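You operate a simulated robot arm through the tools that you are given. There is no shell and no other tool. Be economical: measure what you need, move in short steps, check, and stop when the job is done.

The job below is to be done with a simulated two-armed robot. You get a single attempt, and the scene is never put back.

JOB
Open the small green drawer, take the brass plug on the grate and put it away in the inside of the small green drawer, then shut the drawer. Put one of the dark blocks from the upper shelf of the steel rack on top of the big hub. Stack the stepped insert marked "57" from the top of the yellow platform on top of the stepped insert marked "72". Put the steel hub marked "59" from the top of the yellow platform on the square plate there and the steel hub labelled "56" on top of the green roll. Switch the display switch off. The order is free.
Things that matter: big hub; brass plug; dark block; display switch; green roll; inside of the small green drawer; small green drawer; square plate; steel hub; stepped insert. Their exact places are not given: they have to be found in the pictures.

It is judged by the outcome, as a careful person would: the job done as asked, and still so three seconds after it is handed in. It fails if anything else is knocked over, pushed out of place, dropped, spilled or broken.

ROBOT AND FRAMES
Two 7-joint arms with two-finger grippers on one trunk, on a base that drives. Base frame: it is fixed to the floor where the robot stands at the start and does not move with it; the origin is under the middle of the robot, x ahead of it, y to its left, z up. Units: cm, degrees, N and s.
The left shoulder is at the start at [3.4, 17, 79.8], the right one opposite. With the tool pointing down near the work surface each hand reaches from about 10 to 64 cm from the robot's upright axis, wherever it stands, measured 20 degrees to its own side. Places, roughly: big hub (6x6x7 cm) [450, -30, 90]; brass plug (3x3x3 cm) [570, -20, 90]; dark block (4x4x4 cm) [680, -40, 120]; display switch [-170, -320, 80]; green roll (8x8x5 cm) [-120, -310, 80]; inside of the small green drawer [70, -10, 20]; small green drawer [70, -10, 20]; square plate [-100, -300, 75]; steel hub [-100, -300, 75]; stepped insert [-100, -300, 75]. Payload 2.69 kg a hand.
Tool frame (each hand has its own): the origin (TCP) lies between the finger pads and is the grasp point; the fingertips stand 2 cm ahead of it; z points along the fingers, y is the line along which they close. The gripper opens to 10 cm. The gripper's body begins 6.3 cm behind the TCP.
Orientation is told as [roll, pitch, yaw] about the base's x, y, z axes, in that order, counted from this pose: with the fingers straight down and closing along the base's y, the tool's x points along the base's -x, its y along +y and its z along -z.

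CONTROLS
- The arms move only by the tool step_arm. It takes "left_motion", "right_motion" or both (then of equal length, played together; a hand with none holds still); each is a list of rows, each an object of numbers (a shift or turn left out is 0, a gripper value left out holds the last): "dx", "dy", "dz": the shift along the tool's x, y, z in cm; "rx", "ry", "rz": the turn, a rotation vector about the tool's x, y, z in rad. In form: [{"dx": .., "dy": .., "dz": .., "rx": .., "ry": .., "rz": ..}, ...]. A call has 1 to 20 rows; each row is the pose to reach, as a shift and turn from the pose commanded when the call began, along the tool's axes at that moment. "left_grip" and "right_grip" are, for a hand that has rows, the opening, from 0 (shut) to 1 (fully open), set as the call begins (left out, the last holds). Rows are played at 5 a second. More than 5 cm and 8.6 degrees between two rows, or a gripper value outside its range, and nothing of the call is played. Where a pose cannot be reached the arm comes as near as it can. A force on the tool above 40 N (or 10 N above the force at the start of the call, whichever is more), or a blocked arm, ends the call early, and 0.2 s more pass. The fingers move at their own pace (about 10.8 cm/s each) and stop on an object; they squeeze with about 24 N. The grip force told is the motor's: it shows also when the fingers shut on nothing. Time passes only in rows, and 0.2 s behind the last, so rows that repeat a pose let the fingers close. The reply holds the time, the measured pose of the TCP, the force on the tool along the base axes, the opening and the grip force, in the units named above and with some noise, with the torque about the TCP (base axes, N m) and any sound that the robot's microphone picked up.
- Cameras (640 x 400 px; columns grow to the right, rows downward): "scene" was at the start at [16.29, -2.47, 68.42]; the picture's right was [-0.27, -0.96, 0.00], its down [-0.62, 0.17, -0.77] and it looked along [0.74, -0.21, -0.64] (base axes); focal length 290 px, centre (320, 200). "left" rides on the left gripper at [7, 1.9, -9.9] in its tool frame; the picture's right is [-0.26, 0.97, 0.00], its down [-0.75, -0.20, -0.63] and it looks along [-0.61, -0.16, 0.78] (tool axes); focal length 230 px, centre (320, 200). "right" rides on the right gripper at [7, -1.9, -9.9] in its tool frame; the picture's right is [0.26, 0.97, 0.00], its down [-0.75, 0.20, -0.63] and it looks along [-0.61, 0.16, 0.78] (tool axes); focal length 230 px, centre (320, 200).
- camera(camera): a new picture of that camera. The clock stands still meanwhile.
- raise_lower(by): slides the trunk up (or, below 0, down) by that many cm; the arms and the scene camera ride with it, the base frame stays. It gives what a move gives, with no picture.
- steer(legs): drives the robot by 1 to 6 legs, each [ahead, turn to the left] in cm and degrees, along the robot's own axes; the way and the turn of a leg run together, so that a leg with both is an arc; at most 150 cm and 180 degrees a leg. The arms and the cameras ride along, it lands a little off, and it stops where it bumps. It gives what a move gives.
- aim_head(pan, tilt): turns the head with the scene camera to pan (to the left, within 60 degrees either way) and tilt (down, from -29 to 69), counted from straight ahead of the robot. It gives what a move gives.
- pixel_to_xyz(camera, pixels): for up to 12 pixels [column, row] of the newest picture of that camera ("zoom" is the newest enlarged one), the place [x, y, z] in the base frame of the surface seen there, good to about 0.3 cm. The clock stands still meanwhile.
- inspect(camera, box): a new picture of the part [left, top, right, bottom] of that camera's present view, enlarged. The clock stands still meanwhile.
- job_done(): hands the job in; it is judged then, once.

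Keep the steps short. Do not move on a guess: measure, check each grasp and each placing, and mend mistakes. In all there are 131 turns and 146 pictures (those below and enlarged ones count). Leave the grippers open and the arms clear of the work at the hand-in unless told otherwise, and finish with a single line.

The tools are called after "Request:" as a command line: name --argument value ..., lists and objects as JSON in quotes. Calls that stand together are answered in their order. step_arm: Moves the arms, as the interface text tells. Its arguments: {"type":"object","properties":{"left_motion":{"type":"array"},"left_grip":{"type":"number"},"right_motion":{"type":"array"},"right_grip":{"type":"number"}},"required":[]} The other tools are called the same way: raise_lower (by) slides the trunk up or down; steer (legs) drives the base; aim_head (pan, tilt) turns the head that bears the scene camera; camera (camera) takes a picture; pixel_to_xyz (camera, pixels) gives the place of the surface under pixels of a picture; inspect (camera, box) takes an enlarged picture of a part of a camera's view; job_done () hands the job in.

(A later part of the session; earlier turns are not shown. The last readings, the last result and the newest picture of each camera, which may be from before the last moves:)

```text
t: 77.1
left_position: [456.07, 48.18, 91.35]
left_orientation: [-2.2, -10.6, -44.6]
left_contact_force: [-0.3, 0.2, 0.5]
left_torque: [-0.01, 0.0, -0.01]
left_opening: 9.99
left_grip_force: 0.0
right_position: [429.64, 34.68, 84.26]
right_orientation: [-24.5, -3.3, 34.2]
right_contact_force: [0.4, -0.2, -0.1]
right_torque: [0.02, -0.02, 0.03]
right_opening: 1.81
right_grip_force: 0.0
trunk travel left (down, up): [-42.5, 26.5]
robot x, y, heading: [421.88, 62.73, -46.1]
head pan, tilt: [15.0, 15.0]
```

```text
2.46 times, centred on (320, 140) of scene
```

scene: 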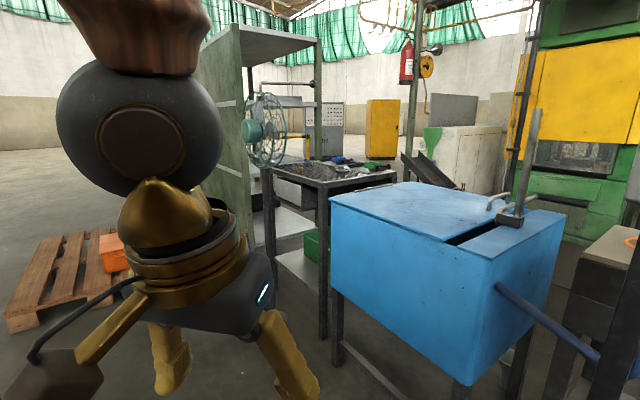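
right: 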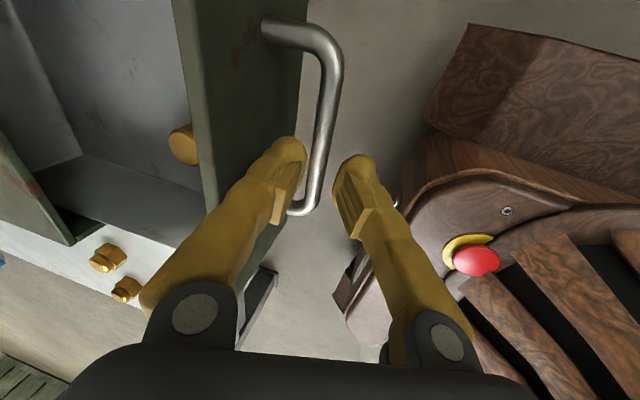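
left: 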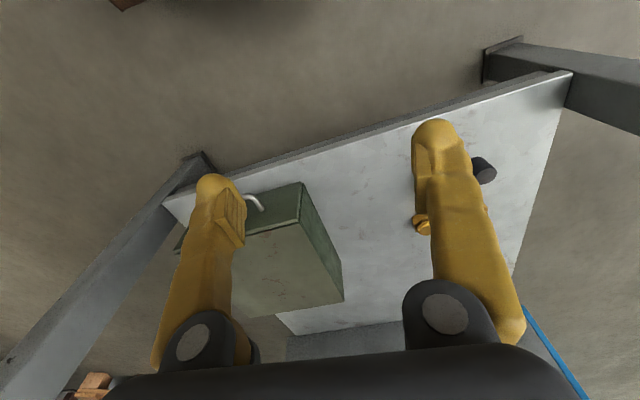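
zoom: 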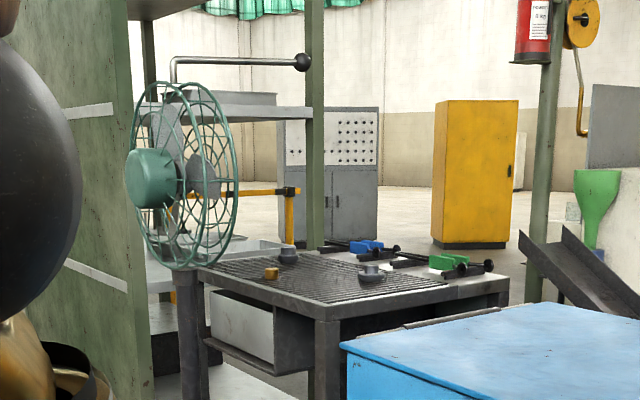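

The brass plug on the grate shows at zoom (271,272). I'll measure it, along with the fan and the grate corners.

Request:
pixel_to_xyz --camera "zoom" --pixels '[[271, 270], [288, 253], [371, 268], [200, 262], [190, 160], [150, 180], [330, 318], [505, 285], [315, 245], [240, 100], [313, 200], [125, 250]]'

Request:
steer --legs '[[0, 46], [115, 0], [0, -60]]'

Request:
aim_head --pan 0 --tilt 25

Request:
camera --camera "scene"

```text
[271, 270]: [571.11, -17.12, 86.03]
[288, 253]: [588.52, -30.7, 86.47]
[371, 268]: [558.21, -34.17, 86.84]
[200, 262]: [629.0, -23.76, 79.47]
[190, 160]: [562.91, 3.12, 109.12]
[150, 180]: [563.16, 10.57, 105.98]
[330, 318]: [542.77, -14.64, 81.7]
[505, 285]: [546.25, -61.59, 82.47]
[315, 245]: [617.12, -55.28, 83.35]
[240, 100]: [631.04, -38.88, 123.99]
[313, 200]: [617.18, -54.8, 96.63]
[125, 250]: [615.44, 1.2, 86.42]
```

```text
t: 87.9
left_position: [566.67, 40.1, 91.45]
left_orientation: [-2.5, -10.5, -59.1]
left_contact_force: [-0.3, 0.3, 0.2]
left_torque: [0.0, 0.01, 0.01]
left_opening: 10.01
left_grip_force: 0.0
right_position: [537.12, 34.3, 83.6]
right_orientation: [-22.6, -1.5, 19.2]
right_contact_force: [-0.6, -0.2, -0.9]
right_torque: [0.02, 0.0, 0.02]
right_opening: 1.79
right_grip_force: 0.0
trunk travel left (down, up): [-42.5, 26.5]
robot x, y, heading: [537.71, 62.87, -60.6]
head pan, tilt: [15.0, 15.0]
```

```text
t: 88.6
left_position: [565.86, 41.07, 92.27]
left_orientation: [-3.7, -11.6, -57.9]
left_contact_force: [-0.2, -0.3, -0.5]
left_torque: [0.0, -0.02, 0.0]
left_opening: 9.99
left_grip_force: 0.1
right_position: [537.5, 34.46, 83.81]
right_orientation: [-24.6, -3.0, 17.9]
right_contact_force: [-0.3, -0.5, 0.8]
right_torque: [0.0, 0.0, 0.02]
right_opening: 1.78
right_grip_force: 0.0
trunk travel left (down, up): [-42.5, 26.5]
robot x, y, heading: [537.64, 63.44, -60.2]
head pan, tilt: [0.0, 25.0]
```

```text
114 pictures are left
```

scene: 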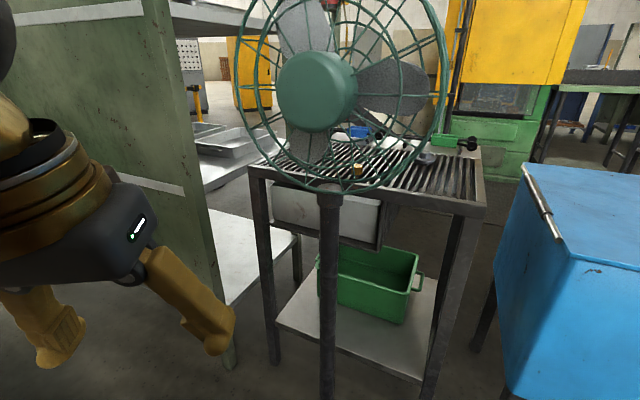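

A stand fan with its pole at about (563,5) is between me and the grate, so I must reach around it. I'll measure its cage rim, the pole foot, the plug and the table corners.

Request:
pixel_to_xyz --camera "scene" --pixels '[[248, 70], [247, 100], [446, 95], [446, 70], [340, 190], [300, 185], [390, 178], [328, 300], [328, 385], [357, 169], [484, 207], [436, 150]]'

Request:
inspect --camera "scene" --box '[230, 0, 490, 220]'

Request:
aim_head --pan 5 --tilt 58

Request:
camera --camera "scene"

```text
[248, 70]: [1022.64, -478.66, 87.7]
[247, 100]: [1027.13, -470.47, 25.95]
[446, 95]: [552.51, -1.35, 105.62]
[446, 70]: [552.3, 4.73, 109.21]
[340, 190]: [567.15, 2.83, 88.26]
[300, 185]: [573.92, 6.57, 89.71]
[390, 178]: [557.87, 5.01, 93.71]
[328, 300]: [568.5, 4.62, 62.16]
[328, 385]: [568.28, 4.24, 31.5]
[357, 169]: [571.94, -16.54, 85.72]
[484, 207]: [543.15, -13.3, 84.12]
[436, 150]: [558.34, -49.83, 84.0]
```

```text
1.82 times, centred on (360, 110) of scene
```

zoom: 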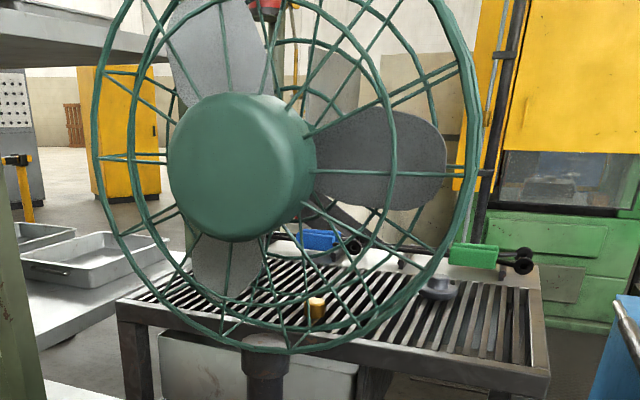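

```text
t: 89.6
left_position: [566.09, 41.02, 92.17]
left_orientation: [-3.7, -11.6, -57.8]
left_contact_force: [0.2, 0.6, -0.3]
left_torque: [-0.01, 0.0, -0.01]
left_opening: 10.0
left_grip_force: 0.2
right_position: [537.68, 34.45, 83.9]
right_orientation: [-24.7, -3.3, 17.9]
right_contact_force: [0.0, -0.3, -0.4]
right_torque: [0.0, 0.01, 0.03]
right_opening: 1.8
right_grip_force: 0.0
trunk travel left (down, up): [-42.5, 26.5]
robot x, y, heading: [537.97, 63.51, -60.5]
head pan, tilt: [5.0, 58.0]
```

```text
112 pictures are left
```

scene: 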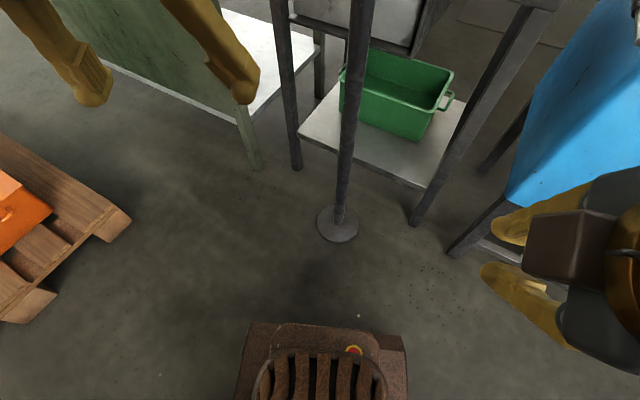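

The fan disc spans x 552 to 584 at y about -3 to 6, and the plug is at (571.7,-16.8) with its top at z 86. I'll reach with the right arm from the -x side, standing at about (518,30) heading 0. I'll raise the trunk a bit so the hands clear the blue box, then get there by turning and backing.

Request:
raise_lower --by 12

Request:
steer --legs '[[0, 119], [-38, 0], [0, -59]]'

Request:
aim_head --pan -30 --tilt 30

Request:
camera --camera "scene"

```text
t: 91.1
left_position: [566.07, 41.15, 104.14]
left_orientation: [-3.7, -11.5, -57.6]
left_contact_force: [-0.4, 0.7, 0.7]
left_torque: [0.05, 0.01, -0.02]
left_opening: 10.0
left_grip_force: 0.1
right_position: [537.74, 34.35, 95.86]
right_orientation: [-24.8, -3.4, 17.8]
right_contact_force: [0.5, -0.2, 0.4]
right_torque: [-0.02, 0.01, -0.02]
right_opening: 1.77
right_grip_force: 0.3
trunk travel left (down, up): [-54.5, 14.5]
robot x, y, heading: [537.93, 63.06, -60.7]
head pan, tilt: [5.0, 58.0]
```

```text
t: 101.3
left_position: [551.48, 44.56, 104.4]
left_orientation: [-4.3, -11.6, 3.1]
left_contact_force: [0.2, 0.3, -0.1]
left_torque: [0.01, 0.01, 0.01]
left_opening: 10.0
left_grip_force: 0.1
right_position: [542.69, 16.31, 95.17]
right_orientation: [-23.1, -1.2, 78.4]
right_contact_force: [1.2, -0.5, 0.0]
right_torque: [0.03, -0.02, -0.01]
right_opening: 1.79
right_grip_force: 0.0
trunk travel left (down, up): [-54.5, 14.5]
robot x, y, heading: [518.27, 31.87, -0.0]
head pan, tilt: [5.0, 58.0]
```

```text
t: 102.3
left_position: [550.31, 44.41, 105.44]
left_orientation: [-5.5, -12.8, 4.4]
left_contact_force: [0.2, -0.2, -0.2]
left_torque: [0.01, 0.02, 0.0]
left_opening: 9.99
left_grip_force: 0.1
right_position: [542.89, 16.77, 95.34]
right_orientation: [-25.8, -2.9, 77.0]
right_contact_force: [-0.6, -0.2, 0.3]
right_torque: [0.0, 0.01, 0.0]
right_opening: 1.79
right_grip_force: 0.0
trunk travel left (down, up): [-54.5, 14.5]
robot x, y, heading: [517.95, 31.48, -0.0]
head pan, tilt: [-30.0, 30.0]
```

```text
111 pictures are left
```

scene: 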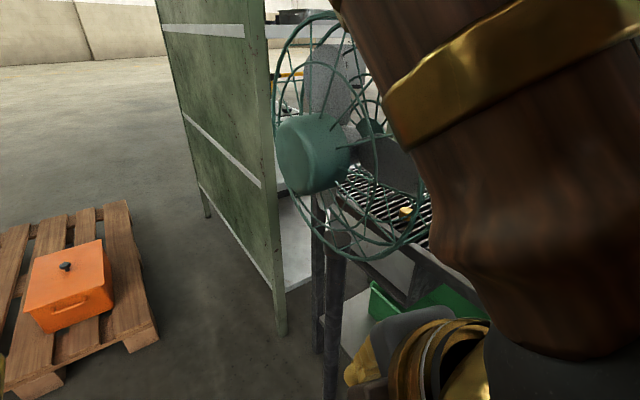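

I'm placed at (518,31.7) heading 0. I'll bring the right hand over to about (535,-17,103) and turn it so the fingers point forward and down at 45°, closing along y. Sequence: undo the lean, yaw back, then pitch.

Request:
step_arm --right_motion '[{"dz": -2, "rx": -0.11}, {"dz": -4, "rx": -0.22}, {"dz": -6, "rx": -0.33}, {"dz": -6, "rx": -0.45}, {"dz": -6, "rx": -0.45}]' --right_grip 0.6

Request:
step_arm --right_motion '[{"dx": 2.9, "dy": -0.2, "rz": 0.112}, {"dx": 5.8, "dy": -0.5, "rz": 0.224}, {"dx": 8.6, "dy": -0.7, "rz": 0.336}, {"dx": 11.5, "dy": -1, "rz": 0.448}, {"dx": 14.4, "dy": -1.2, "rz": 0.56}, {"dx": 17.3, "dy": -1.5, "rz": 0.672}, {"dx": 20.2, "dy": -1.7, "rz": 0.784}, {"dx": 23, "dy": -1.9, "rz": 0.896}, {"dx": 26, "dy": -2.2, "rz": 1.008}, {"dx": 28.8, "dy": -2.4, "rz": 1.12}, {"dx": 31.7, "dy": -2.7, "rz": 1.232}, {"dx": 34.6, "dy": -2.9, "rz": 1.344}, {"dx": 34.6, "dy": -2.9, "rz": 1.344}]'

Request:
step_arm --right_motion '[{"ry": -0.112}, {"ry": -0.224}, {"ry": -0.336}, {"ry": -0.448}, {"ry": -0.56}, {"ry": -0.672}, {"ry": -0.785}, {"ry": -0.785}]'

Request:
camera --camera "scene"

Request:
camera --camera "right"

```text
t: 103.5
left_position: [550.2, 44.46, 105.28]
left_orientation: [-5.6, -12.6, 4.6]
left_contact_force: [-0.3, 0.4, 0.5]
left_torque: [0.02, 0.02, -0.01]
left_opening: 9.99
left_grip_force: 0.0
right_position: [541.1, 17.78, 100.41]
right_orientation: [1.0, -1.9, 78.5]
right_contact_force: [0.3, 0.1, -0.2]
right_torque: [-0.05, 0.03, 0.01]
right_opening: 5.98
right_grip_force: 0.0
right hand out of reach, approached as far as the arm can: row 1, 2, 3, 4, 5
trunk travel left (down, up): [-54.5, 14.5]
robot x, y, heading: [518.33, 31.74, -0.2]
head pan, tilt: [-30.0, 30.0]
```

```text
t: 106.3
left_position: [550.34, 44.52, 105.2]
left_orientation: [-5.6, -12.5, 4.5]
left_contact_force: [0.1, 0.6, 0.2]
left_torque: [0.01, 0.0, 0.0]
left_opening: 10.02
left_grip_force: 0.0
right_position: [536.44, -17.02, 99.4]
right_orientation: [1.8, 1.4, 1.6]
right_contact_force: [-0.3, 0.2, 0.8]
right_torque: [-0.02, -0.01, 0.0]
right_opening: 5.99
right_grip_force: 0.0
right hand out of reach, approached as far as the arm can: row 1, 2, 3, 4, 5, 6, 7
trunk travel left (down, up): [-54.5, 14.5]
robot x, y, heading: [518.05, 31.92, -0.1]
head pan, tilt: [-30.0, 30.0]
```

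```text
t: 108.1
left_position: [550.29, 44.57, 105.16]
left_orientation: [-5.6, -12.4, 4.5]
left_contact_force: [-0.1, -0.2, -0.6]
left_torque: [-0.03, 0.0, 0.02]
left_opening: 10.0
left_grip_force: 0.0
right_position: [536.11, -16.93, 99.36]
right_orientation: [2.5, -43.6, -0.2]
right_contact_force: [-0.5, 0.4, -0.1]
right_torque: [0.01, 0.0, 0.01]
right_opening: 6.0
right_grip_force: 0.1
trunk travel left (down, up): [-54.5, 14.5]
robot x, y, heading: [517.87, 31.64, 0.1]
head pan, tilt: [-30.0, 30.0]
```

```text
110 pictures are left
```

scene: 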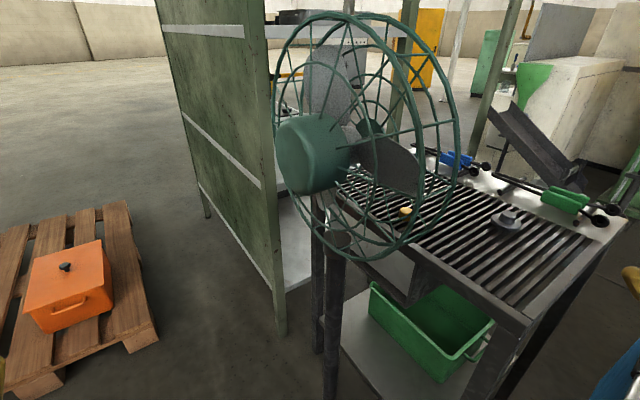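

```text
109 pictures are left
```

right: 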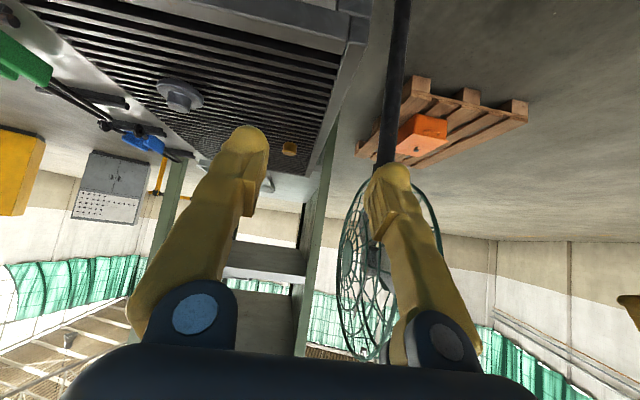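

The right hand looks along +x; the plug shows at (290,149). I'll measure the plug and the fan's nearest side from this view.

Request:
pixel_to_xyz --camera "right" --pixels '[[290, 149], [287, 155], [290, 141], [340, 255], [345, 220], [362, 350], [337, 290], [268, 186], [181, 95]]'

Request:
inspect --camera "scene" --box '[360, 170, 480, 245]'

```text
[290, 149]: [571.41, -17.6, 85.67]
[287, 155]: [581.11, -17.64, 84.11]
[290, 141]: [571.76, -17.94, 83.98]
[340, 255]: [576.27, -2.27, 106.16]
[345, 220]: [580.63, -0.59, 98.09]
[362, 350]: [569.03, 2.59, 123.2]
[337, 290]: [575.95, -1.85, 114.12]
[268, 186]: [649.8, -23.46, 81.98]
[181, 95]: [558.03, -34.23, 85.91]
```

```text
5.33 times, centred on (420, 208) of scene
```

zoom: 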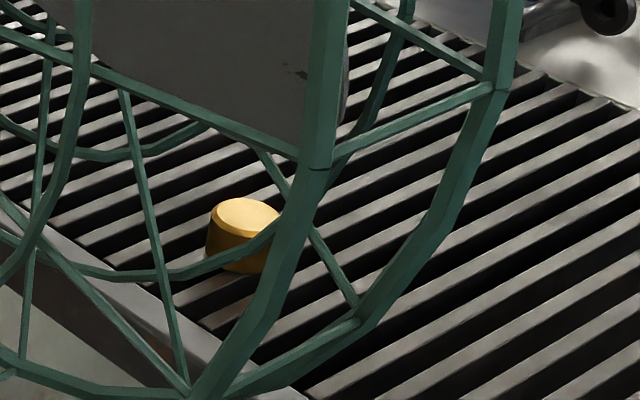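

The fan's nearest side is at y -2.3. The plug centre is about (572.5,-17.7) with its top at z 86.3. I'll drive 7 cm ahead for reach, then carry the right hand over the plug at z 95 with a steeper 25° lean.

Request:
steer --legs '[[7, 0]]'

Request:
step_arm --right_motion '[{"dx": -1.5, "dz": 1.5, "ry": 0.08, "rx": 0.01}, {"dx": -3, "dz": 3.4, "ry": 0.16, "rx": 0.02}, {"dx": -5, "dz": 5.5, "ry": 0.24, "rx": 0.03}, {"dx": -7.2, "dz": 8, "ry": 0.32, "rx": 0.04}, {"dx": -9.5, "dz": 11, "ry": 0.32, "rx": 0.04}, {"dx": -12, "dz": 14, "ry": 0.32, "rx": 0.04, "dy": -0.3}, {"dx": -14.5, "dz": 17.5, "ry": 0.32, "rx": 0.04, "dy": -0.5}, {"dx": -17, "dz": 21, "ry": 0.32, "rx": 0.04, "dy": -0.6}, {"dx": -18.1, "dz": 23.3, "ry": 0.32, "rx": 0.04, "dy": -0.7}, {"dx": -18.1, "dz": 23.3, "ry": 0.32, "rx": 0.04, "dy": -0.7}]'

Request:
camera --camera "right"

Request:
camera --camera "scene"

```text
t: 109.1
left_position: [555.87, 44.46, 105.49]
left_orientation: [-5.4, -13.2, 4.3]
left_contact_force: [-1.1, 0.1, -0.2]
left_torque: [0.03, 0.03, -0.02]
left_opening: 9.97
left_grip_force: 0.1
right_position: [541.83, -16.84, 99.59]
right_orientation: [2.5, -44.1, -0.3]
right_contact_force: [-0.3, 1.0, -1.3]
right_torque: [0.04, -0.02, -0.01]
right_opening: 6.01
right_grip_force: 0.2
trunk travel left (down, up): [-54.5, 14.5]
robot x, y, heading: [524.7, 31.72, -0.2]
head pan, tilt: [-30.0, 30.0]
```

```text
t: 111.3
left_position: [556.25, 44.35, 105.86]
left_orientation: [-6.6, -13.2, 5.3]
left_contact_force: [0.1, -0.4, 0.6]
left_torque: [-0.01, 0.0, -0.01]
left_opening: 9.97
left_grip_force: 0.1
right_position: [571.37, -16.7, 95.31]
right_orientation: [0.1, -25.8, -0.1]
right_contact_force: [-0.3, -0.1, 0.6]
right_torque: [-0.01, -0.02, 0.0]
right_opening: 6.01
right_grip_force: 0.1
trunk travel left (down, up): [-54.5, 14.5]
robot x, y, heading: [525.08, 31.34, 0.0]
head pan, tilt: [-30.0, 30.0]
```

```text
107 pictures are left
```

right: 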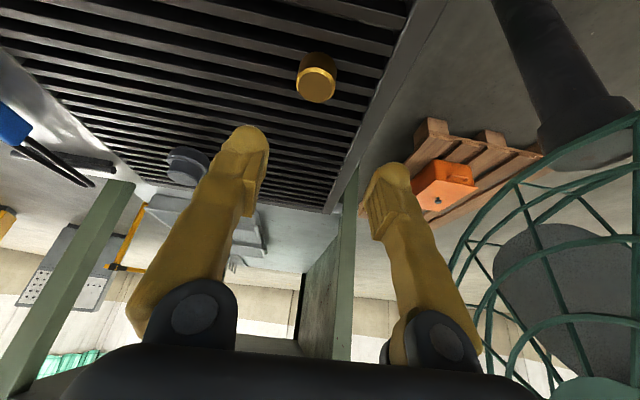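

```text
106 pictures are left
```

scene: 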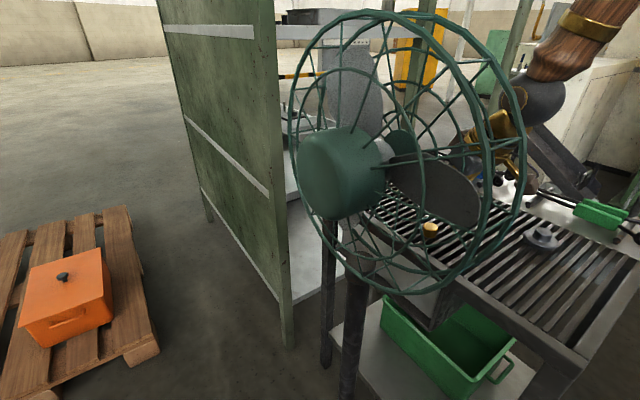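

Arm is clear of the fan. I'll measure the plug's top rim from the wrist view.

Request:
pixel_to_xyz --camera "right" --pixels '[[316, 85], [300, 85], [333, 85], [316, 70], [316, 99], [318, 58]]'

```text
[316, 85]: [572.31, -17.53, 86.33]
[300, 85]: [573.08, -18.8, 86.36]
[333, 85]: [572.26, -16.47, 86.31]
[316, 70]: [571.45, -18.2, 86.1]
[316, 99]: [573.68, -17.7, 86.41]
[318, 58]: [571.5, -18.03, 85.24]
```

Plug top centre is (572.5,-17.7,86.3). I'll line up along the finger axis, then descend to a TCP z of about 86.6.

Request:
step_arm --right_motion '[{"dx": 1.5, "dy": -0.5}, {"dx": 3, "dy": -1}, {"dx": 3, "dy": -1, "dz": 3}, {"dx": 3, "dy": -1, "dz": 5.5}, {"dx": 3, "dy": -1, "dz": 7.2}, {"dx": 3, "dy": -1, "dz": 8.2}, {"dx": 3, "dy": -1, "dz": 8.2}]'

Request:
camera --camera "right"

```text
t: 112.9
left_position: [556.27, 44.48, 105.88]
left_orientation: [-6.5, -13.2, 5.4]
left_contact_force: [-0.3, -0.8, -0.5]
left_torque: [0.02, -0.01, 0.01]
left_opening: 10.0
left_grip_force: 0.0
right_position: [572.07, -17.75, 86.64]
right_orientation: [0.1, -25.8, 0.0]
right_contact_force: [-0.1, 0.1, -1.2]
right_torque: [-0.01, 0.03, 0.0]
right_opening: 6.0
right_grip_force: 0.1
trunk travel left (down, up): [-54.5, 14.5]
robot x, y, heading: [524.94, 31.36, -0.1]
head pan, tilt: [-30.0, 30.0]
```

```text
105 pictures are left
```

right: 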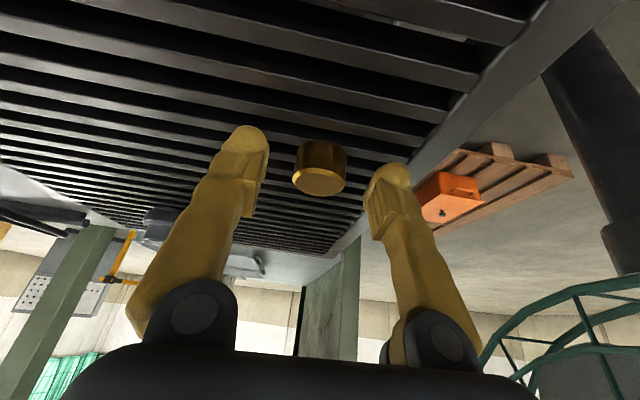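

The plug is between the fingertips, with no contact. Closing, then lifting 3 cm along the tool axis.

Request:
step_arm --right_motion '[{"dz": 0}, {"dz": 0}, {"dz": 0}, {"dz": 0}]' --right_grip 0.0

Request:
step_arm --right_motion '[{"dx": -0.5, "dz": -1.2}, {"dx": -1.4, "dz": -3}, {"dx": -1.4, "dz": -3}]'

Request:
camera --camera "right"

```text
t: 113.9
left_position: [556.2, 44.45, 105.98]
left_orientation: [-6.5, -13.2, 5.5]
left_contact_force: [-0.3, 0.1, -0.7]
left_torque: [-0.01, -0.03, -0.01]
left_opening: 10.01
left_grip_force: 0.1
right_position: [572.09, -17.87, 86.62]
right_orientation: [0.2, -25.8, 0.1]
right_contact_force: [-0.2, -0.1, -0.2]
right_torque: [0.0, 0.01, -0.04]
right_opening: 2.84
right_grip_force: 23.8
trunk travel left (down, up): [-54.5, 14.5]
robot x, y, heading: [524.81, 31.76, -0.2]
head pan, tilt: [-30.0, 30.0]
```

```text
t: 114.7
left_position: [556.25, 44.3, 105.85]
left_orientation: [-6.4, -13.1, 5.5]
left_contact_force: [-0.4, -0.4, 0.7]
left_torque: [-0.01, 0.01, 0.0]
left_opening: 10.0
left_grip_force: 0.0
right_position: [571.94, -17.92, 89.85]
right_orientation: [0.1, -25.7, 0.2]
right_contact_force: [0.2, -0.7, -1.6]
right_torque: [0.03, 0.01, -0.02]
right_opening: 2.82
right_grip_force: 23.7
trunk travel left (down, up): [-54.5, 14.5]
robot x, y, heading: [525.45, 31.51, -0.1]
head pan, tilt: [-30.0, 30.0]
```

```text
104 pictures are left
```

right: 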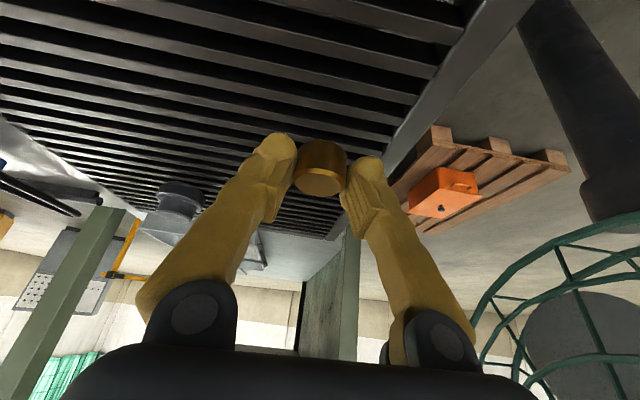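

The plug is held (2.8 cm). Lifting to z 102, pulling back to x 542, then bringing the hand in beside the robot.

Request:
step_arm --right_motion '[{"dx": -1.8, "dz": -4}, {"dx": -3.5, "dz": -8}, {"dx": -5, "dz": -11}, {"dx": -1, "dz": -13}, {"dx": 3, "dz": -15}, {"dx": 7, "dz": -17}, {"dx": 11, "dz": -19}, {"dx": 15, "dz": -21}, {"dx": 19, "dz": -23}, {"dx": 21.5, "dz": -24}, {"dx": 21.5, "dz": -24, "dy": 4}, {"dx": 21.5, "dz": -24, "dy": 8}, {"dx": 21.5, "dz": -24, "dy": 12}, {"dx": 21.5, "dz": -24, "dy": 16}, {"dx": 21.5, "dz": -24, "dy": 20}, {"dx": 21.5, "dz": -24, "dy": 24}, {"dx": 21.5, "dz": -24, "dy": 26}, {"dx": 21.5, "dz": -24, "dy": 26}]'

Request:
aim_head --pan -15 --tilt 10

Request:
camera --camera "scene"

```text
t: 118.5
left_position: [556.19, 44.23, 105.85]
left_orientation: [-6.4, -13.1, 5.5]
left_contact_force: [-0.1, -0.3, 0.3]
left_torque: [0.03, 0.0, 0.03]
left_opening: 10.0
left_grip_force: 0.0
right_position: [549.55, 9.42, 92.51]
right_orientation: [0.2, -25.8, -0.1]
right_contact_force: [-0.5, 0.1, -1.7]
right_torque: [0.04, 0.02, 0.01]
right_opening: 2.85
right_grip_force: 24.6
right hand out of reach, approached as far as the arm can: row 12, 13, 14, 15, 16, 17, 18
trunk travel left (down, up): [-54.5, 14.5]
robot x, y, heading: [525.07, 31.71, -0.2]
head pan, tilt: [-30.0, 30.0]
```

```text
t: 119.3
left_position: [556.37, 44.47, 105.82]
left_orientation: [-6.5, -13.2, 5.4]
left_contact_force: [0.9, 0.4, -0.5]
left_torque: [0.03, 0.0, 0.06]
left_opening: 10.0
left_grip_force: 0.1
right_position: [549.69, 9.58, 92.35]
right_orientation: [0.2, -25.8, 0.0]
right_contact_force: [-0.4, -0.8, -1.0]
right_torque: [-0.01, 0.05, -0.02]
right_opening: 2.87
right_grip_force: 23.5
trunk travel left (down, up): [-54.5, 14.5]
robot x, y, heading: [525.01, 31.38, -0.1]
head pan, tilt: [-15.0, 10.0]
```

```text
103 pictures are left
```

scene: 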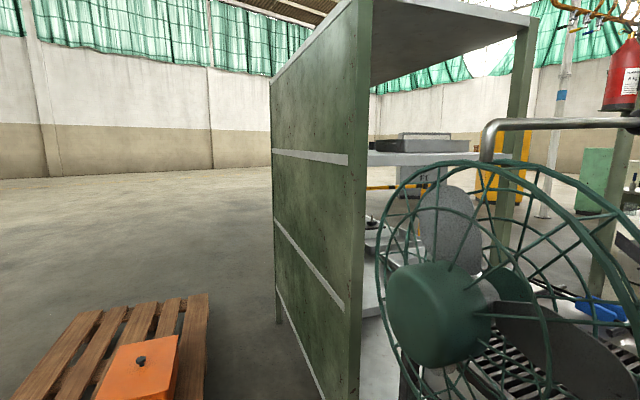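

Holding the plug. The steel rack's panel closes its +y side, so I'll look for a way around to the far (+x) end. Measuring the pallet edge and shelf parts.

Request:
pixel_to_xyz --camera "scene" --pixels '[[208, 300], [205, 390], [10, 395], [90, 312], [276, 320], [355, 395], [272, 90], [370, 20], [400, 155], [440, 140], [530, 60], [380, 250]]'

Request:
inspect --camera "scene" --box '[350, 80, 640, 260]'

```text
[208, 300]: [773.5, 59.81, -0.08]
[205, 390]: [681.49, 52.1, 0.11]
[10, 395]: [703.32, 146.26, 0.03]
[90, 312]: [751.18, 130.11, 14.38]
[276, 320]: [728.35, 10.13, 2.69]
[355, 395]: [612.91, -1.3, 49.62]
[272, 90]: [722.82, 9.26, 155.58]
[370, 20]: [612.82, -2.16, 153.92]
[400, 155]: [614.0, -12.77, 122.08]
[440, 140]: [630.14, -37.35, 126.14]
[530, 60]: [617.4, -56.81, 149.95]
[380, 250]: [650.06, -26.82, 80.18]
```

```text
2.21 times, centred on (495, 170) of scene
```

zoom: 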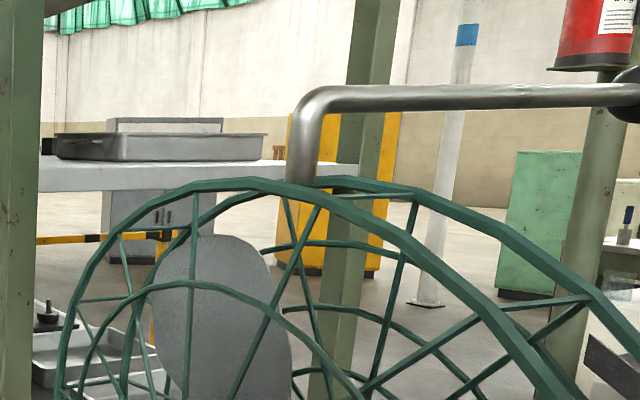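

The gap between pallet and rack panel is only about 42 cm, too narrow. The shelf spans x 613 to 726, y -57 to 8, so the -y side gives the best access. I'll back away from the fan and look to the right to see that side.

Request:
steer --legs '[[-22, 0]]'

Request:
raise_lower --by 14

Request:
aim_head --pan -38 --tilt 22

Request:
camera --camera "scene"

```text
t: 121.0
left_position: [534.49, 44.53, 105.83]
left_orientation: [-6.5, -13.3, 5.6]
left_contact_force: [0.3, 0.2, 0.0]
left_torque: [0.05, -0.07, 0.01]
left_opening: 10.0
left_grip_force: 0.1
right_position: [527.78, 9.57, 92.43]
right_orientation: [0.1, -25.9, 0.1]
right_contact_force: [-0.2, 0.0, -1.1]
right_torque: [0.02, -0.01, -0.02]
right_opening: 2.84
right_grip_force: 23.6
trunk travel left (down, up): [-54.5, 14.5]
robot x, y, heading: [503.44, 31.8, 0.2]
head pan, tilt: [-15.0, 10.0]
```

```text
t: 122.7
left_position: [534.74, 43.36, 121.12]
left_orientation: [-9.2, -16.0, 6.6]
left_contact_force: [0.6, 0.2, 0.2]
left_torque: [0.0, 0.0, -0.02]
left_opening: 10.0
left_grip_force: 0.1
right_position: [527.65, 9.02, 106.25]
right_orientation: [-1.1, -28.1, -0.2]
right_contact_force: [-0.7, -0.6, -1.3]
right_torque: [-0.03, 0.03, -0.01]
right_opening: 2.84
right_grip_force: 24.6
trunk travel left (down, up): [-68.5, 0.5]
robot x, y, heading: [503.0, 32.11, -0.3]
head pan, tilt: [-15.0, 10.0]
```

```text
t: 123.6
left_position: [534.88, 43.54, 121.01]
left_orientation: [-9.0, -16.0, 6.7]
left_contact_force: [0.2, 0.0, -0.3]
left_torque: [0.03, 0.02, 0.03]
left_opening: 10.0
left_grip_force: 0.1
right_position: [527.53, 8.9, 106.26]
right_orientation: [-1.2, -28.2, -0.2]
right_contact_force: [-0.2, 0.0, -1.8]
right_torque: [0.01, 0.01, -0.01]
right_opening: 2.85
right_grip_force: 23.9
trunk travel left (down, up): [-68.5, 0.5]
robot x, y, heading: [503.28, 31.88, -0.1]
head pan, tilt: [-38.0, 22.0]
```

```text
101 pictures are left
```

scene: 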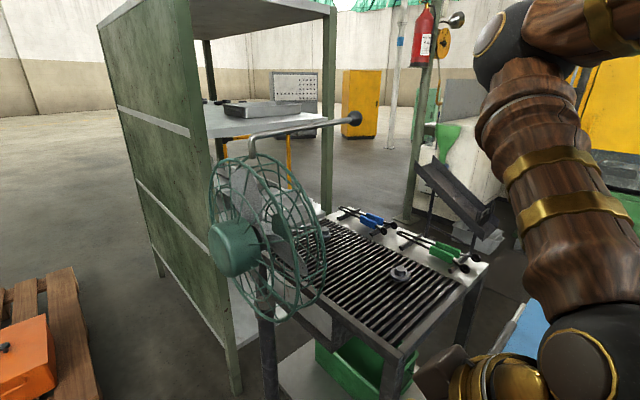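

Beyond the rack's -y side there's open floor near (370,180). I'll measure the green post, chute, and poles there.

Request:
pixel_to_xyz --camera "scene" --pixels '[[410, 216], [435, 165], [490, 215], [390, 147], [358, 137], [370, 180], [325, 205], [340, 240], [445, 230], [500, 245], [255, 108], [212, 100]]'

Request:
inspect --camera "scene" --box '[180, 60, 500, 260]'

```text
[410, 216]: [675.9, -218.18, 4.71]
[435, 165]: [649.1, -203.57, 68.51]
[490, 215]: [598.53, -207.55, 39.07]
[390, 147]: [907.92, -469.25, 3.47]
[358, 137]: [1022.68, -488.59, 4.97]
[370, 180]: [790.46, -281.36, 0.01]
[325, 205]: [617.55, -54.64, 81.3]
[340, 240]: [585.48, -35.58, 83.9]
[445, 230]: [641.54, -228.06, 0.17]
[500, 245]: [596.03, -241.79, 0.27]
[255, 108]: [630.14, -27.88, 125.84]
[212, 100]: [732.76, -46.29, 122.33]
```

```text
2.00 times, centred on (340, 160) of scene
```

zoom: 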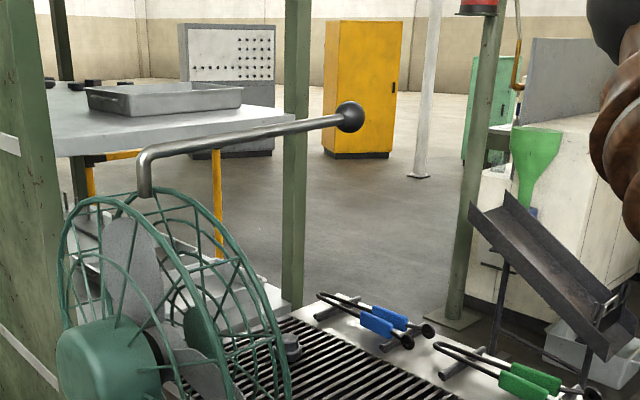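

The rack's -y side is open floor down to y -200. I'll go there through the gap between the first bench (ends x 351) and the next bench. Turning round and driving to about (400,35) to look.

Request:
steer --legs '[[0, 178], [105, 0], [0, 70]]'

Request:
aim_head --pan 15 --tilt 20

Request:
camera --camera "scene"

Request:
aim_head --pan -5 --tilt 50

Request:
camera --camera "scene"

```text
t: 139.6
left_position: [398.11, 4.21, 120.77]
left_orientation: [-7.1, -15.3, -106.4]
left_contact_force: [1.0, 0.9, -0.5]
left_torque: [-0.06, 0.05, 0.0]
left_opening: 9.99
left_grip_force: 0.0
right_position: [369.07, 23.82, 106.07]
right_orientation: [0.1, -26.9, -112.1]
right_contact_force: [0.4, 0.8, -1.2]
right_torque: [-0.09, 0.03, 0.0]
right_opening: 2.82
right_grip_force: 24.1
trunk travel left (down, up): [-68.5, 0.5]
robot x, y, heading: [396.66, 37.09, -111.9]
head pan, tilt: [-38.0, 22.0]
```

```text
t: 140.8
left_position: [395.67, 2.46, 121.82]
left_orientation: [-10.6, -18.9, -105.2]
left_contact_force: [-0.8, 0.2, 1.1]
left_torque: [-0.02, -0.01, 0.02]
left_opening: 10.01
left_grip_force: 0.0
right_position: [368.75, 23.76, 105.98]
right_orientation: [-0.8, -28.4, -112.3]
right_contact_force: [0.2, -0.5, -2.2]
right_torque: [-0.02, 0.0, 0.0]
right_opening: 2.81
right_grip_force: 23.3
trunk travel left (down, up): [-68.5, 0.5]
robot x, y, heading: [397.15, 37.26, -112.3]
head pan, tilt: [15.0, 20.0]
```

```text
99 pictures are left
```

scene: 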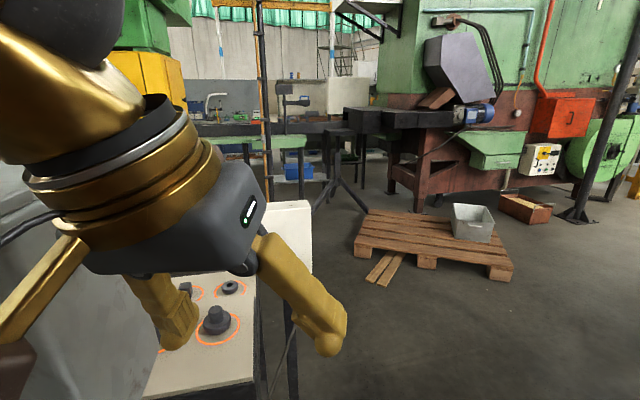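

```text
t: 141.8
left_position: [395.71, 2.46, 121.85]
left_orientation: [-10.6, -18.8, -105.3]
left_contact_force: [-0.6, 0.3, 0.4]
left_torque: [-0.05, 0.01, 0.01]
left_opening: 10.01
left_grip_force: 0.0
right_position: [368.58, 23.81, 105.9]
right_orientation: [-0.8, -28.3, -112.2]
right_contact_force: [0.3, -0.2, -1.2]
right_torque: [0.02, 0.03, -0.03]
right_opening: 2.85
right_grip_force: 24.1
trunk travel left (down, up): [-68.5, 0.5]
robot x, y, heading: [397.13, 36.7, -112.1]
head pan, tilt: [-5.0, 50.0]
```

```text
98 pictures are left
```

scene: 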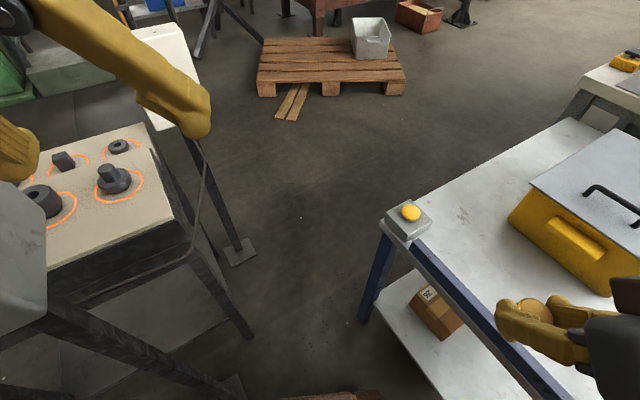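

The hub bench is at the left with marked pieces. I'll measure those pieces, the bench edges and the passage.

Request:
pixel_to_xyz --camera "scene" --pixels '[[110, 170], [64, 160], [118, 145], [40, 195], [113, 192], [180, 220], [148, 130], [250, 335], [240, 255], [375, 320], [385, 225], [265, 92]]'

Request:
inspect --camera "scene" --box '[0, 110, 190, 260]'

```text
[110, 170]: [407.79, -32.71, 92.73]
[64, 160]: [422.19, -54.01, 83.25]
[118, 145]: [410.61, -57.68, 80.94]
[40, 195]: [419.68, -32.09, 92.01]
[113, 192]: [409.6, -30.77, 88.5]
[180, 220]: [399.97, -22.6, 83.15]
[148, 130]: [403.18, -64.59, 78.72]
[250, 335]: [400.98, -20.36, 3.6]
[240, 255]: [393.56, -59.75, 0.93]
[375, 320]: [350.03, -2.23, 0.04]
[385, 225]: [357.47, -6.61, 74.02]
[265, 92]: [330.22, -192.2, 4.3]
```

```text
2.67 times, centred on (95, 185) of scene
```

zoom: 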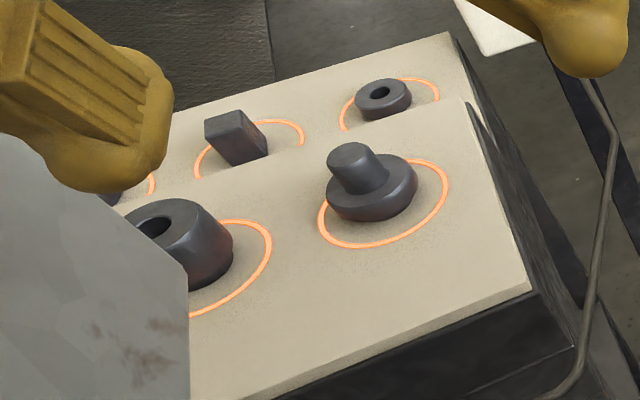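

The passage here is only about 45 cm wide, too tight. I'll go around the far side of the pallet and rack instead. First leg back along the aisle to about (567,62), then look.

Request:
steer --legs '[[0, 120], [172, 0]]'

Request:
steer --legs '[[0, 120], [140, 0], [32, 0], [0, 55]]'

Request:
aim_head --pan -10 --tilt 25

Request:
camera --camera "scene"

```text
refused: 172 is not a number from -150 to 150
```

```text
t: 145.8
left_position: [431.45, 35.93, 120.92]
left_orientation: [-7.2, -15.6, -17.0]
left_contact_force: [-0.1, 0.2, 1.2]
left_torque: [-0.06, 0.07, 0.0]
left_opening: 10.01
left_grip_force: 0.0
right_position: [409.91, 7.81, 105.69]
right_orientation: [-0.4, -27.2, -24.4]
right_contact_force: [6.6, 0.3, -5.5]
right_torque: [-0.2, 0.23, -0.12]
right_opening: 2.82
right_grip_force: 23.7
trunk travel left (down, up): [-68.5, 0.5]
robot x, y, heading: [396.99, 36.61, -23.0]
head pan, tilt: [-5.0, 50.0]
stopped in leg 1: the robot was blocked; the commanded pose is now the measured one
```

```text
t: 146.7
left_position: [430.49, 36.73, 121.09]
left_orientation: [-7.2, -15.9, -16.9]
left_contact_force: [-0.4, -0.2, 0.6]
left_torque: [0.0, -0.01, 0.02]
left_opening: 10.0
left_grip_force: 0.1
right_position: [408.93, 8.79, 105.63]
right_orientation: [-0.4, -27.3, -23.4]
right_contact_force: [0.6, 0.6, -1.4]
right_torque: [0.03, -0.01, -0.04]
right_opening: 2.82
right_grip_force: 23.7
trunk travel left (down, up): [-68.5, 0.5]
robot x, y, heading: [397.06, 36.37, -22.6]
head pan, tilt: [-10.0, 25.0]
```

```text
96 pictures are left
```

scene: 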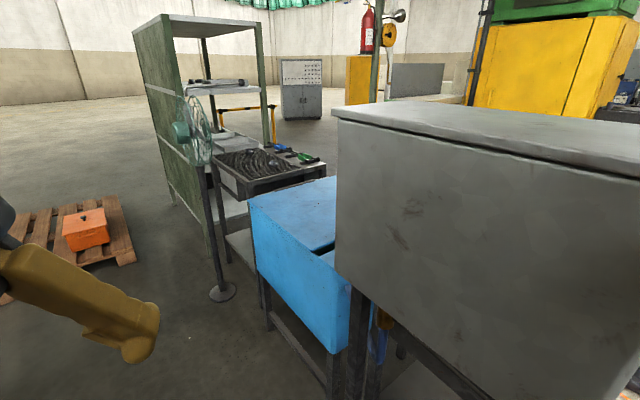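

The turn stopped: either the right hand touched the grey box or the base touched the bench. I'll measure the grey box's near corner relative to the hand at (409,8.8,105.6), and view the plug.

Request:
pixel_to_xyz --camera "scene" --pixels '[[338, 112], [342, 260], [400, 150], [500, 250], [630, 300], [352, 300]]'

Request:
camera --camera "right"

```text
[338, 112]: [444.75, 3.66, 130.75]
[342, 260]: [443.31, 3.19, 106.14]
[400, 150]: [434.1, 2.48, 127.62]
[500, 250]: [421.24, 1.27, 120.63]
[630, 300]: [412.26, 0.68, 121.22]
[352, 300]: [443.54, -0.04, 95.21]
```

```text
95 pictures are left
```

right: 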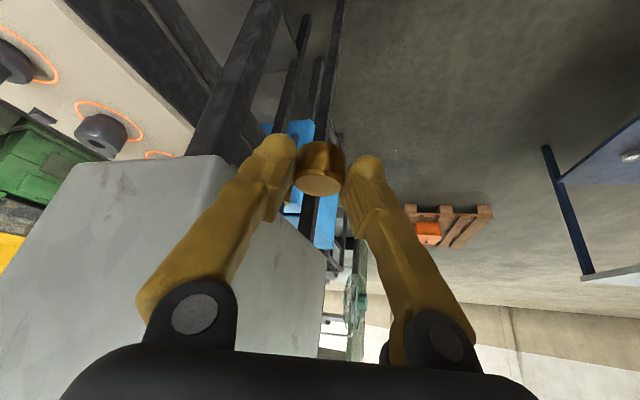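

The right hand's outer side lightly touched the grey box (the plug is still held). I'll turn back the way I came, back off away from the box, and only then turn left.

Request:
steer --legs '[[0, -85], [-28, 0], [0, 112]]'

Request:
aim_head --pan 0 --tilt 20

Request:
camera --camera "scene"

```text
t: 157.2
left_position: [437.98, 77.4, 121.23]
left_orientation: [-7.8, -17.1, 8.5]
left_contact_force: [-0.5, 0.4, 0.4]
left_torque: [0.0, -0.01, 0.0]
left_opening: 9.98
left_grip_force: 0.0
right_position: [429.27, 43.15, 105.52]
right_orientation: [-0.4, -27.2, 1.8]
right_contact_force: [-0.2, -0.2, -1.1]
right_torque: [0.03, 0.04, -0.01]
right_opening: 2.82
right_grip_force: 24.3
trunk travel left (down, up): [-68.5, 0.5]
robot x, y, heading: [405.93, 61.73, 2.7]
head pan, tilt: [-10.0, 25.0]
```

```text
t: 157.9
left_position: [439.5, 75.95, 122.71]
left_orientation: [-10.6, -21.6, 8.9]
left_contact_force: [-0.5, -0.1, -0.2]
left_torque: [0.0, -0.01, 0.03]
left_opening: 10.0
left_grip_force: 0.1
right_position: [428.21, 43.11, 105.54]
right_orientation: [-0.9, -29.0, 1.7]
right_contact_force: [-0.3, -0.6, -1.4]
right_torque: [-0.01, -0.04, -0.01]
right_opening: 2.82
right_grip_force: 23.9
trunk travel left (down, up): [-68.5, 0.5]
robot x, y, heading: [406.1, 62.05, 2.5]
head pan, tilt: [0.0, 20.0]
```

```text
94 pictures are left
```

scene: 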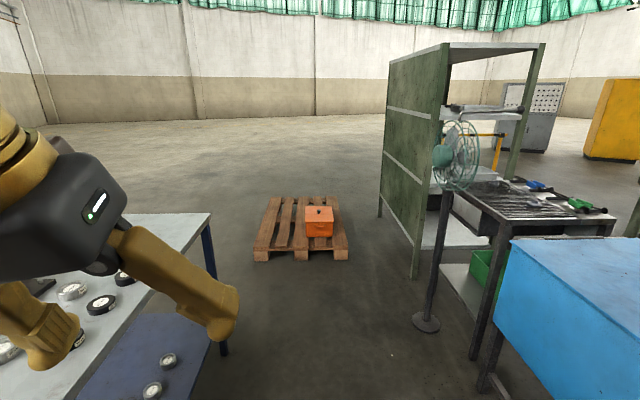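

Good view of the aisle. I'll measure pallet corners, rack feet, and the table's far corner for the route.

Request:
pixel_to_xyz --camera "scene" --pixels '[[254, 260], [348, 258], [274, 198], [337, 198], [415, 277], [379, 216], [210, 215], [224, 352], [425, 325], [487, 390]]'

```text
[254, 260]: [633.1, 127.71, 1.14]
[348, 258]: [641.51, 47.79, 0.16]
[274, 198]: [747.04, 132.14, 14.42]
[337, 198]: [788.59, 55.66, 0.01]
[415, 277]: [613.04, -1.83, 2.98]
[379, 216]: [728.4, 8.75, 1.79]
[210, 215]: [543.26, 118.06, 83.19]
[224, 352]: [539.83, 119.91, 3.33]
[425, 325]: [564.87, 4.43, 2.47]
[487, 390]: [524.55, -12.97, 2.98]
```

The gap table–pallet is 90 cm, centred at x 588. Driving: to (588,71), north to y 186, then facing +x.

Request:
steer --legs '[[91, 0], [91, 0], [0, 87], [115, 0], [0, -90]]'

```text
t: 180.3
left_position: [626.22, 196.31, 122.02]
left_orientation: [-8.7, -18.7, 1.0]
left_contact_force: [0.1, -0.5, 0.8]
left_torque: [-0.02, 0.02, -0.03]
left_opening: 10.0
left_grip_force: 0.0
right_position: [611.79, 164.69, 104.92]
right_orientation: [-0.6, -28.2, -6.1]
right_contact_force: [-0.6, 0.6, -1.6]
right_torque: [-0.03, -0.01, 0.02]
right_opening: 2.8
right_grip_force: 23.2
trunk travel left (down, up): [-68.5, 0.5]
robot x, y, heading: [592.48, 186.85, -4.9]
head pan, tilt: [0.0, 20.0]
```

Now ahead 205 cm past the pallet, turn right, and go down past the rack's end.

Request:
steer --legs '[[0, 5], [110, 0], [100, 0], [0, -90], [140, 0]]'

Request:
aim_head --pan -35 --tilt 15

Request:
camera --camera "scene"

```text
t: 201.7
left_position: [818.45, 13.71, 123.52]
left_orientation: [-12.4, -22.8, -81.3]
left_contact_force: [0.8, 0.6, -0.3]
left_torque: [-0.01, -0.02, 0.0]
left_opening: 9.98
left_grip_force: 0.0
right_position: [786.75, 27.13, 105.12]
right_orientation: [-0.6, -29.6, -89.9]
right_contact_force: [-0.4, -0.3, -1.6]
right_torque: [0.02, 0.0, 0.01]
right_opening: 2.83
right_grip_force: 23.6
trunk travel left (down, up): [-68.5, 0.5]
robot x, y, heading: [806.22, 47.47, -88.7]
head pan, tilt: [0.0, 20.0]
```

```text
t: 202.7
left_position: [816.54, 12.52, 125.36]
left_orientation: [-16.0, -26.8, -80.3]
left_contact_force: [0.4, 0.2, 0.1]
left_torque: [0.02, -0.01, -0.02]
left_opening: 10.01
left_grip_force: 0.1
right_position: [786.57, 28.16, 105.15]
right_orientation: [-1.3, -31.3, -89.8]
right_contact_force: [0.0, 0.2, -1.5]
right_torque: [0.05, 0.0, 0.01]
right_opening: 2.8
right_grip_force: 23.6
trunk travel left (down, up): [-68.5, 0.5]
robot x, y, heading: [806.61, 47.55, -88.4]
head pan, tilt: [-35.0, 15.0]
```

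```text
93 pictures are left
```

scene: 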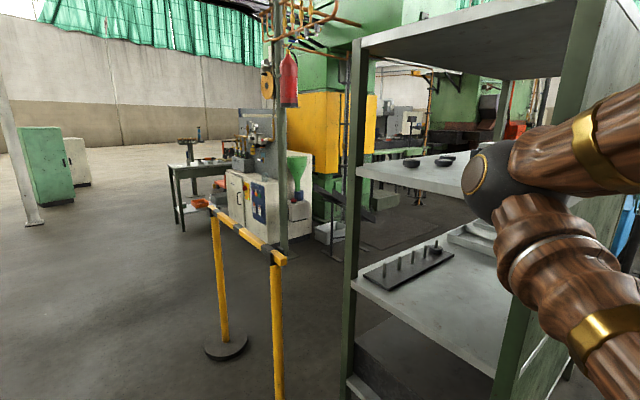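

I see the rack's upper shelf with dark pieces at (411,162) and (445,160), and a yellow barrier. I'll measure them.

Request:
pixel_to_xyz --camera "scene" --pixels '[[411, 162], [445, 160], [225, 347], [278, 260], [210, 210], [278, 395], [350, 170], [355, 250], [400, 180], [470, 235], [310, 240], [290, 205]]'

Request:
inspect --camera "scene" --box '[340, 120, 500, 220]'

```text
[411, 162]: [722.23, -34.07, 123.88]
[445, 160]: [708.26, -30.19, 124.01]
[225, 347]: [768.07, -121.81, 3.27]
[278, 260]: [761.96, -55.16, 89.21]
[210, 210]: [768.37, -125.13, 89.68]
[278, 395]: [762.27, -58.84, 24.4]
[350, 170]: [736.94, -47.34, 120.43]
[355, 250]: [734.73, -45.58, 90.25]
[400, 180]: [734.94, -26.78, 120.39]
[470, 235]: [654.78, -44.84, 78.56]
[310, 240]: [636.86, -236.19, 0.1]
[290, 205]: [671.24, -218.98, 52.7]
```

```text
4.00 times, centred on (420, 170) of scene
```

zoom: 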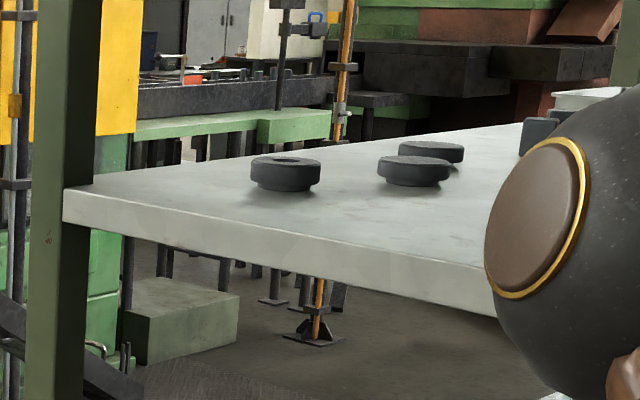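

The dark cubes are on the upper shelf farther in, partly hidden by my arm. I'll go around the barrier (x 765, y -55 to -125) to the rack's -y side, ending at (698,-160) facing +y.

Request:
steer --legs '[[0, -1.6], [105, 0], [105, 0], [0, -90], [108, 0], [0, -90]]'

Request:
aim_head --pan 8 --tilt 12

Request:
camera --camera "scene"

```text
t: 218.3
left_position: [760.58, -164.26, 127.98]
left_orientation: [-19.4, -28.3, -175.0]
left_contact_force: [-0.2, -0.1, -0.1]
left_torque: [-0.03, -0.06, -0.01]
left_opening: 10.02
left_grip_force: 0.1
right_position: [782.48, -139.53, 104.7]
right_orientation: [-0.7, -32.7, 173.6]
right_contact_force: [0.5, -0.4, -2.1]
right_torque: [-0.01, -0.04, 0.01]
right_opening: 2.83
right_grip_force: 24.1
trunk travel left (down, up): [-68.5, 0.5]
robot x, y, heading: [796.53, -161.64, 172.9]
head pan, tilt: [-35.0, 15.0]
stopped in leg 5: the robot was blocked; the commanded pose is now the measured one
```

```text
t: 219.4
left_position: [760.65, -163.99, 128.06]
left_orientation: [-19.5, -28.4, -175.4]
left_contact_force: [0.4, 0.4, -0.5]
left_torque: [-0.03, -0.01, -0.01]
left_opening: 10.01
left_grip_force: 0.0
right_position: [782.65, -139.46, 104.58]
right_orientation: [-0.7, -32.8, 173.6]
right_contact_force: [-0.3, 0.4, -2.1]
right_torque: [0.01, -0.03, -0.02]
right_opening: 2.84
right_grip_force: 23.8
trunk travel left (down, up): [-68.5, 0.5]
robot x, y, heading: [796.19, -161.29, 172.7]
head pan, tilt: [8.0, 12.0]
```

```text
91 pictures are left
```

scene: 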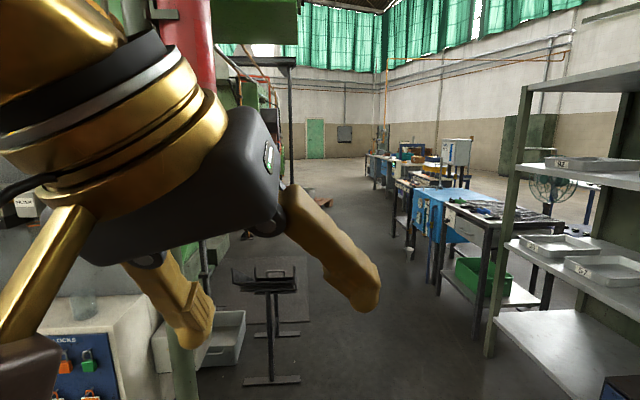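

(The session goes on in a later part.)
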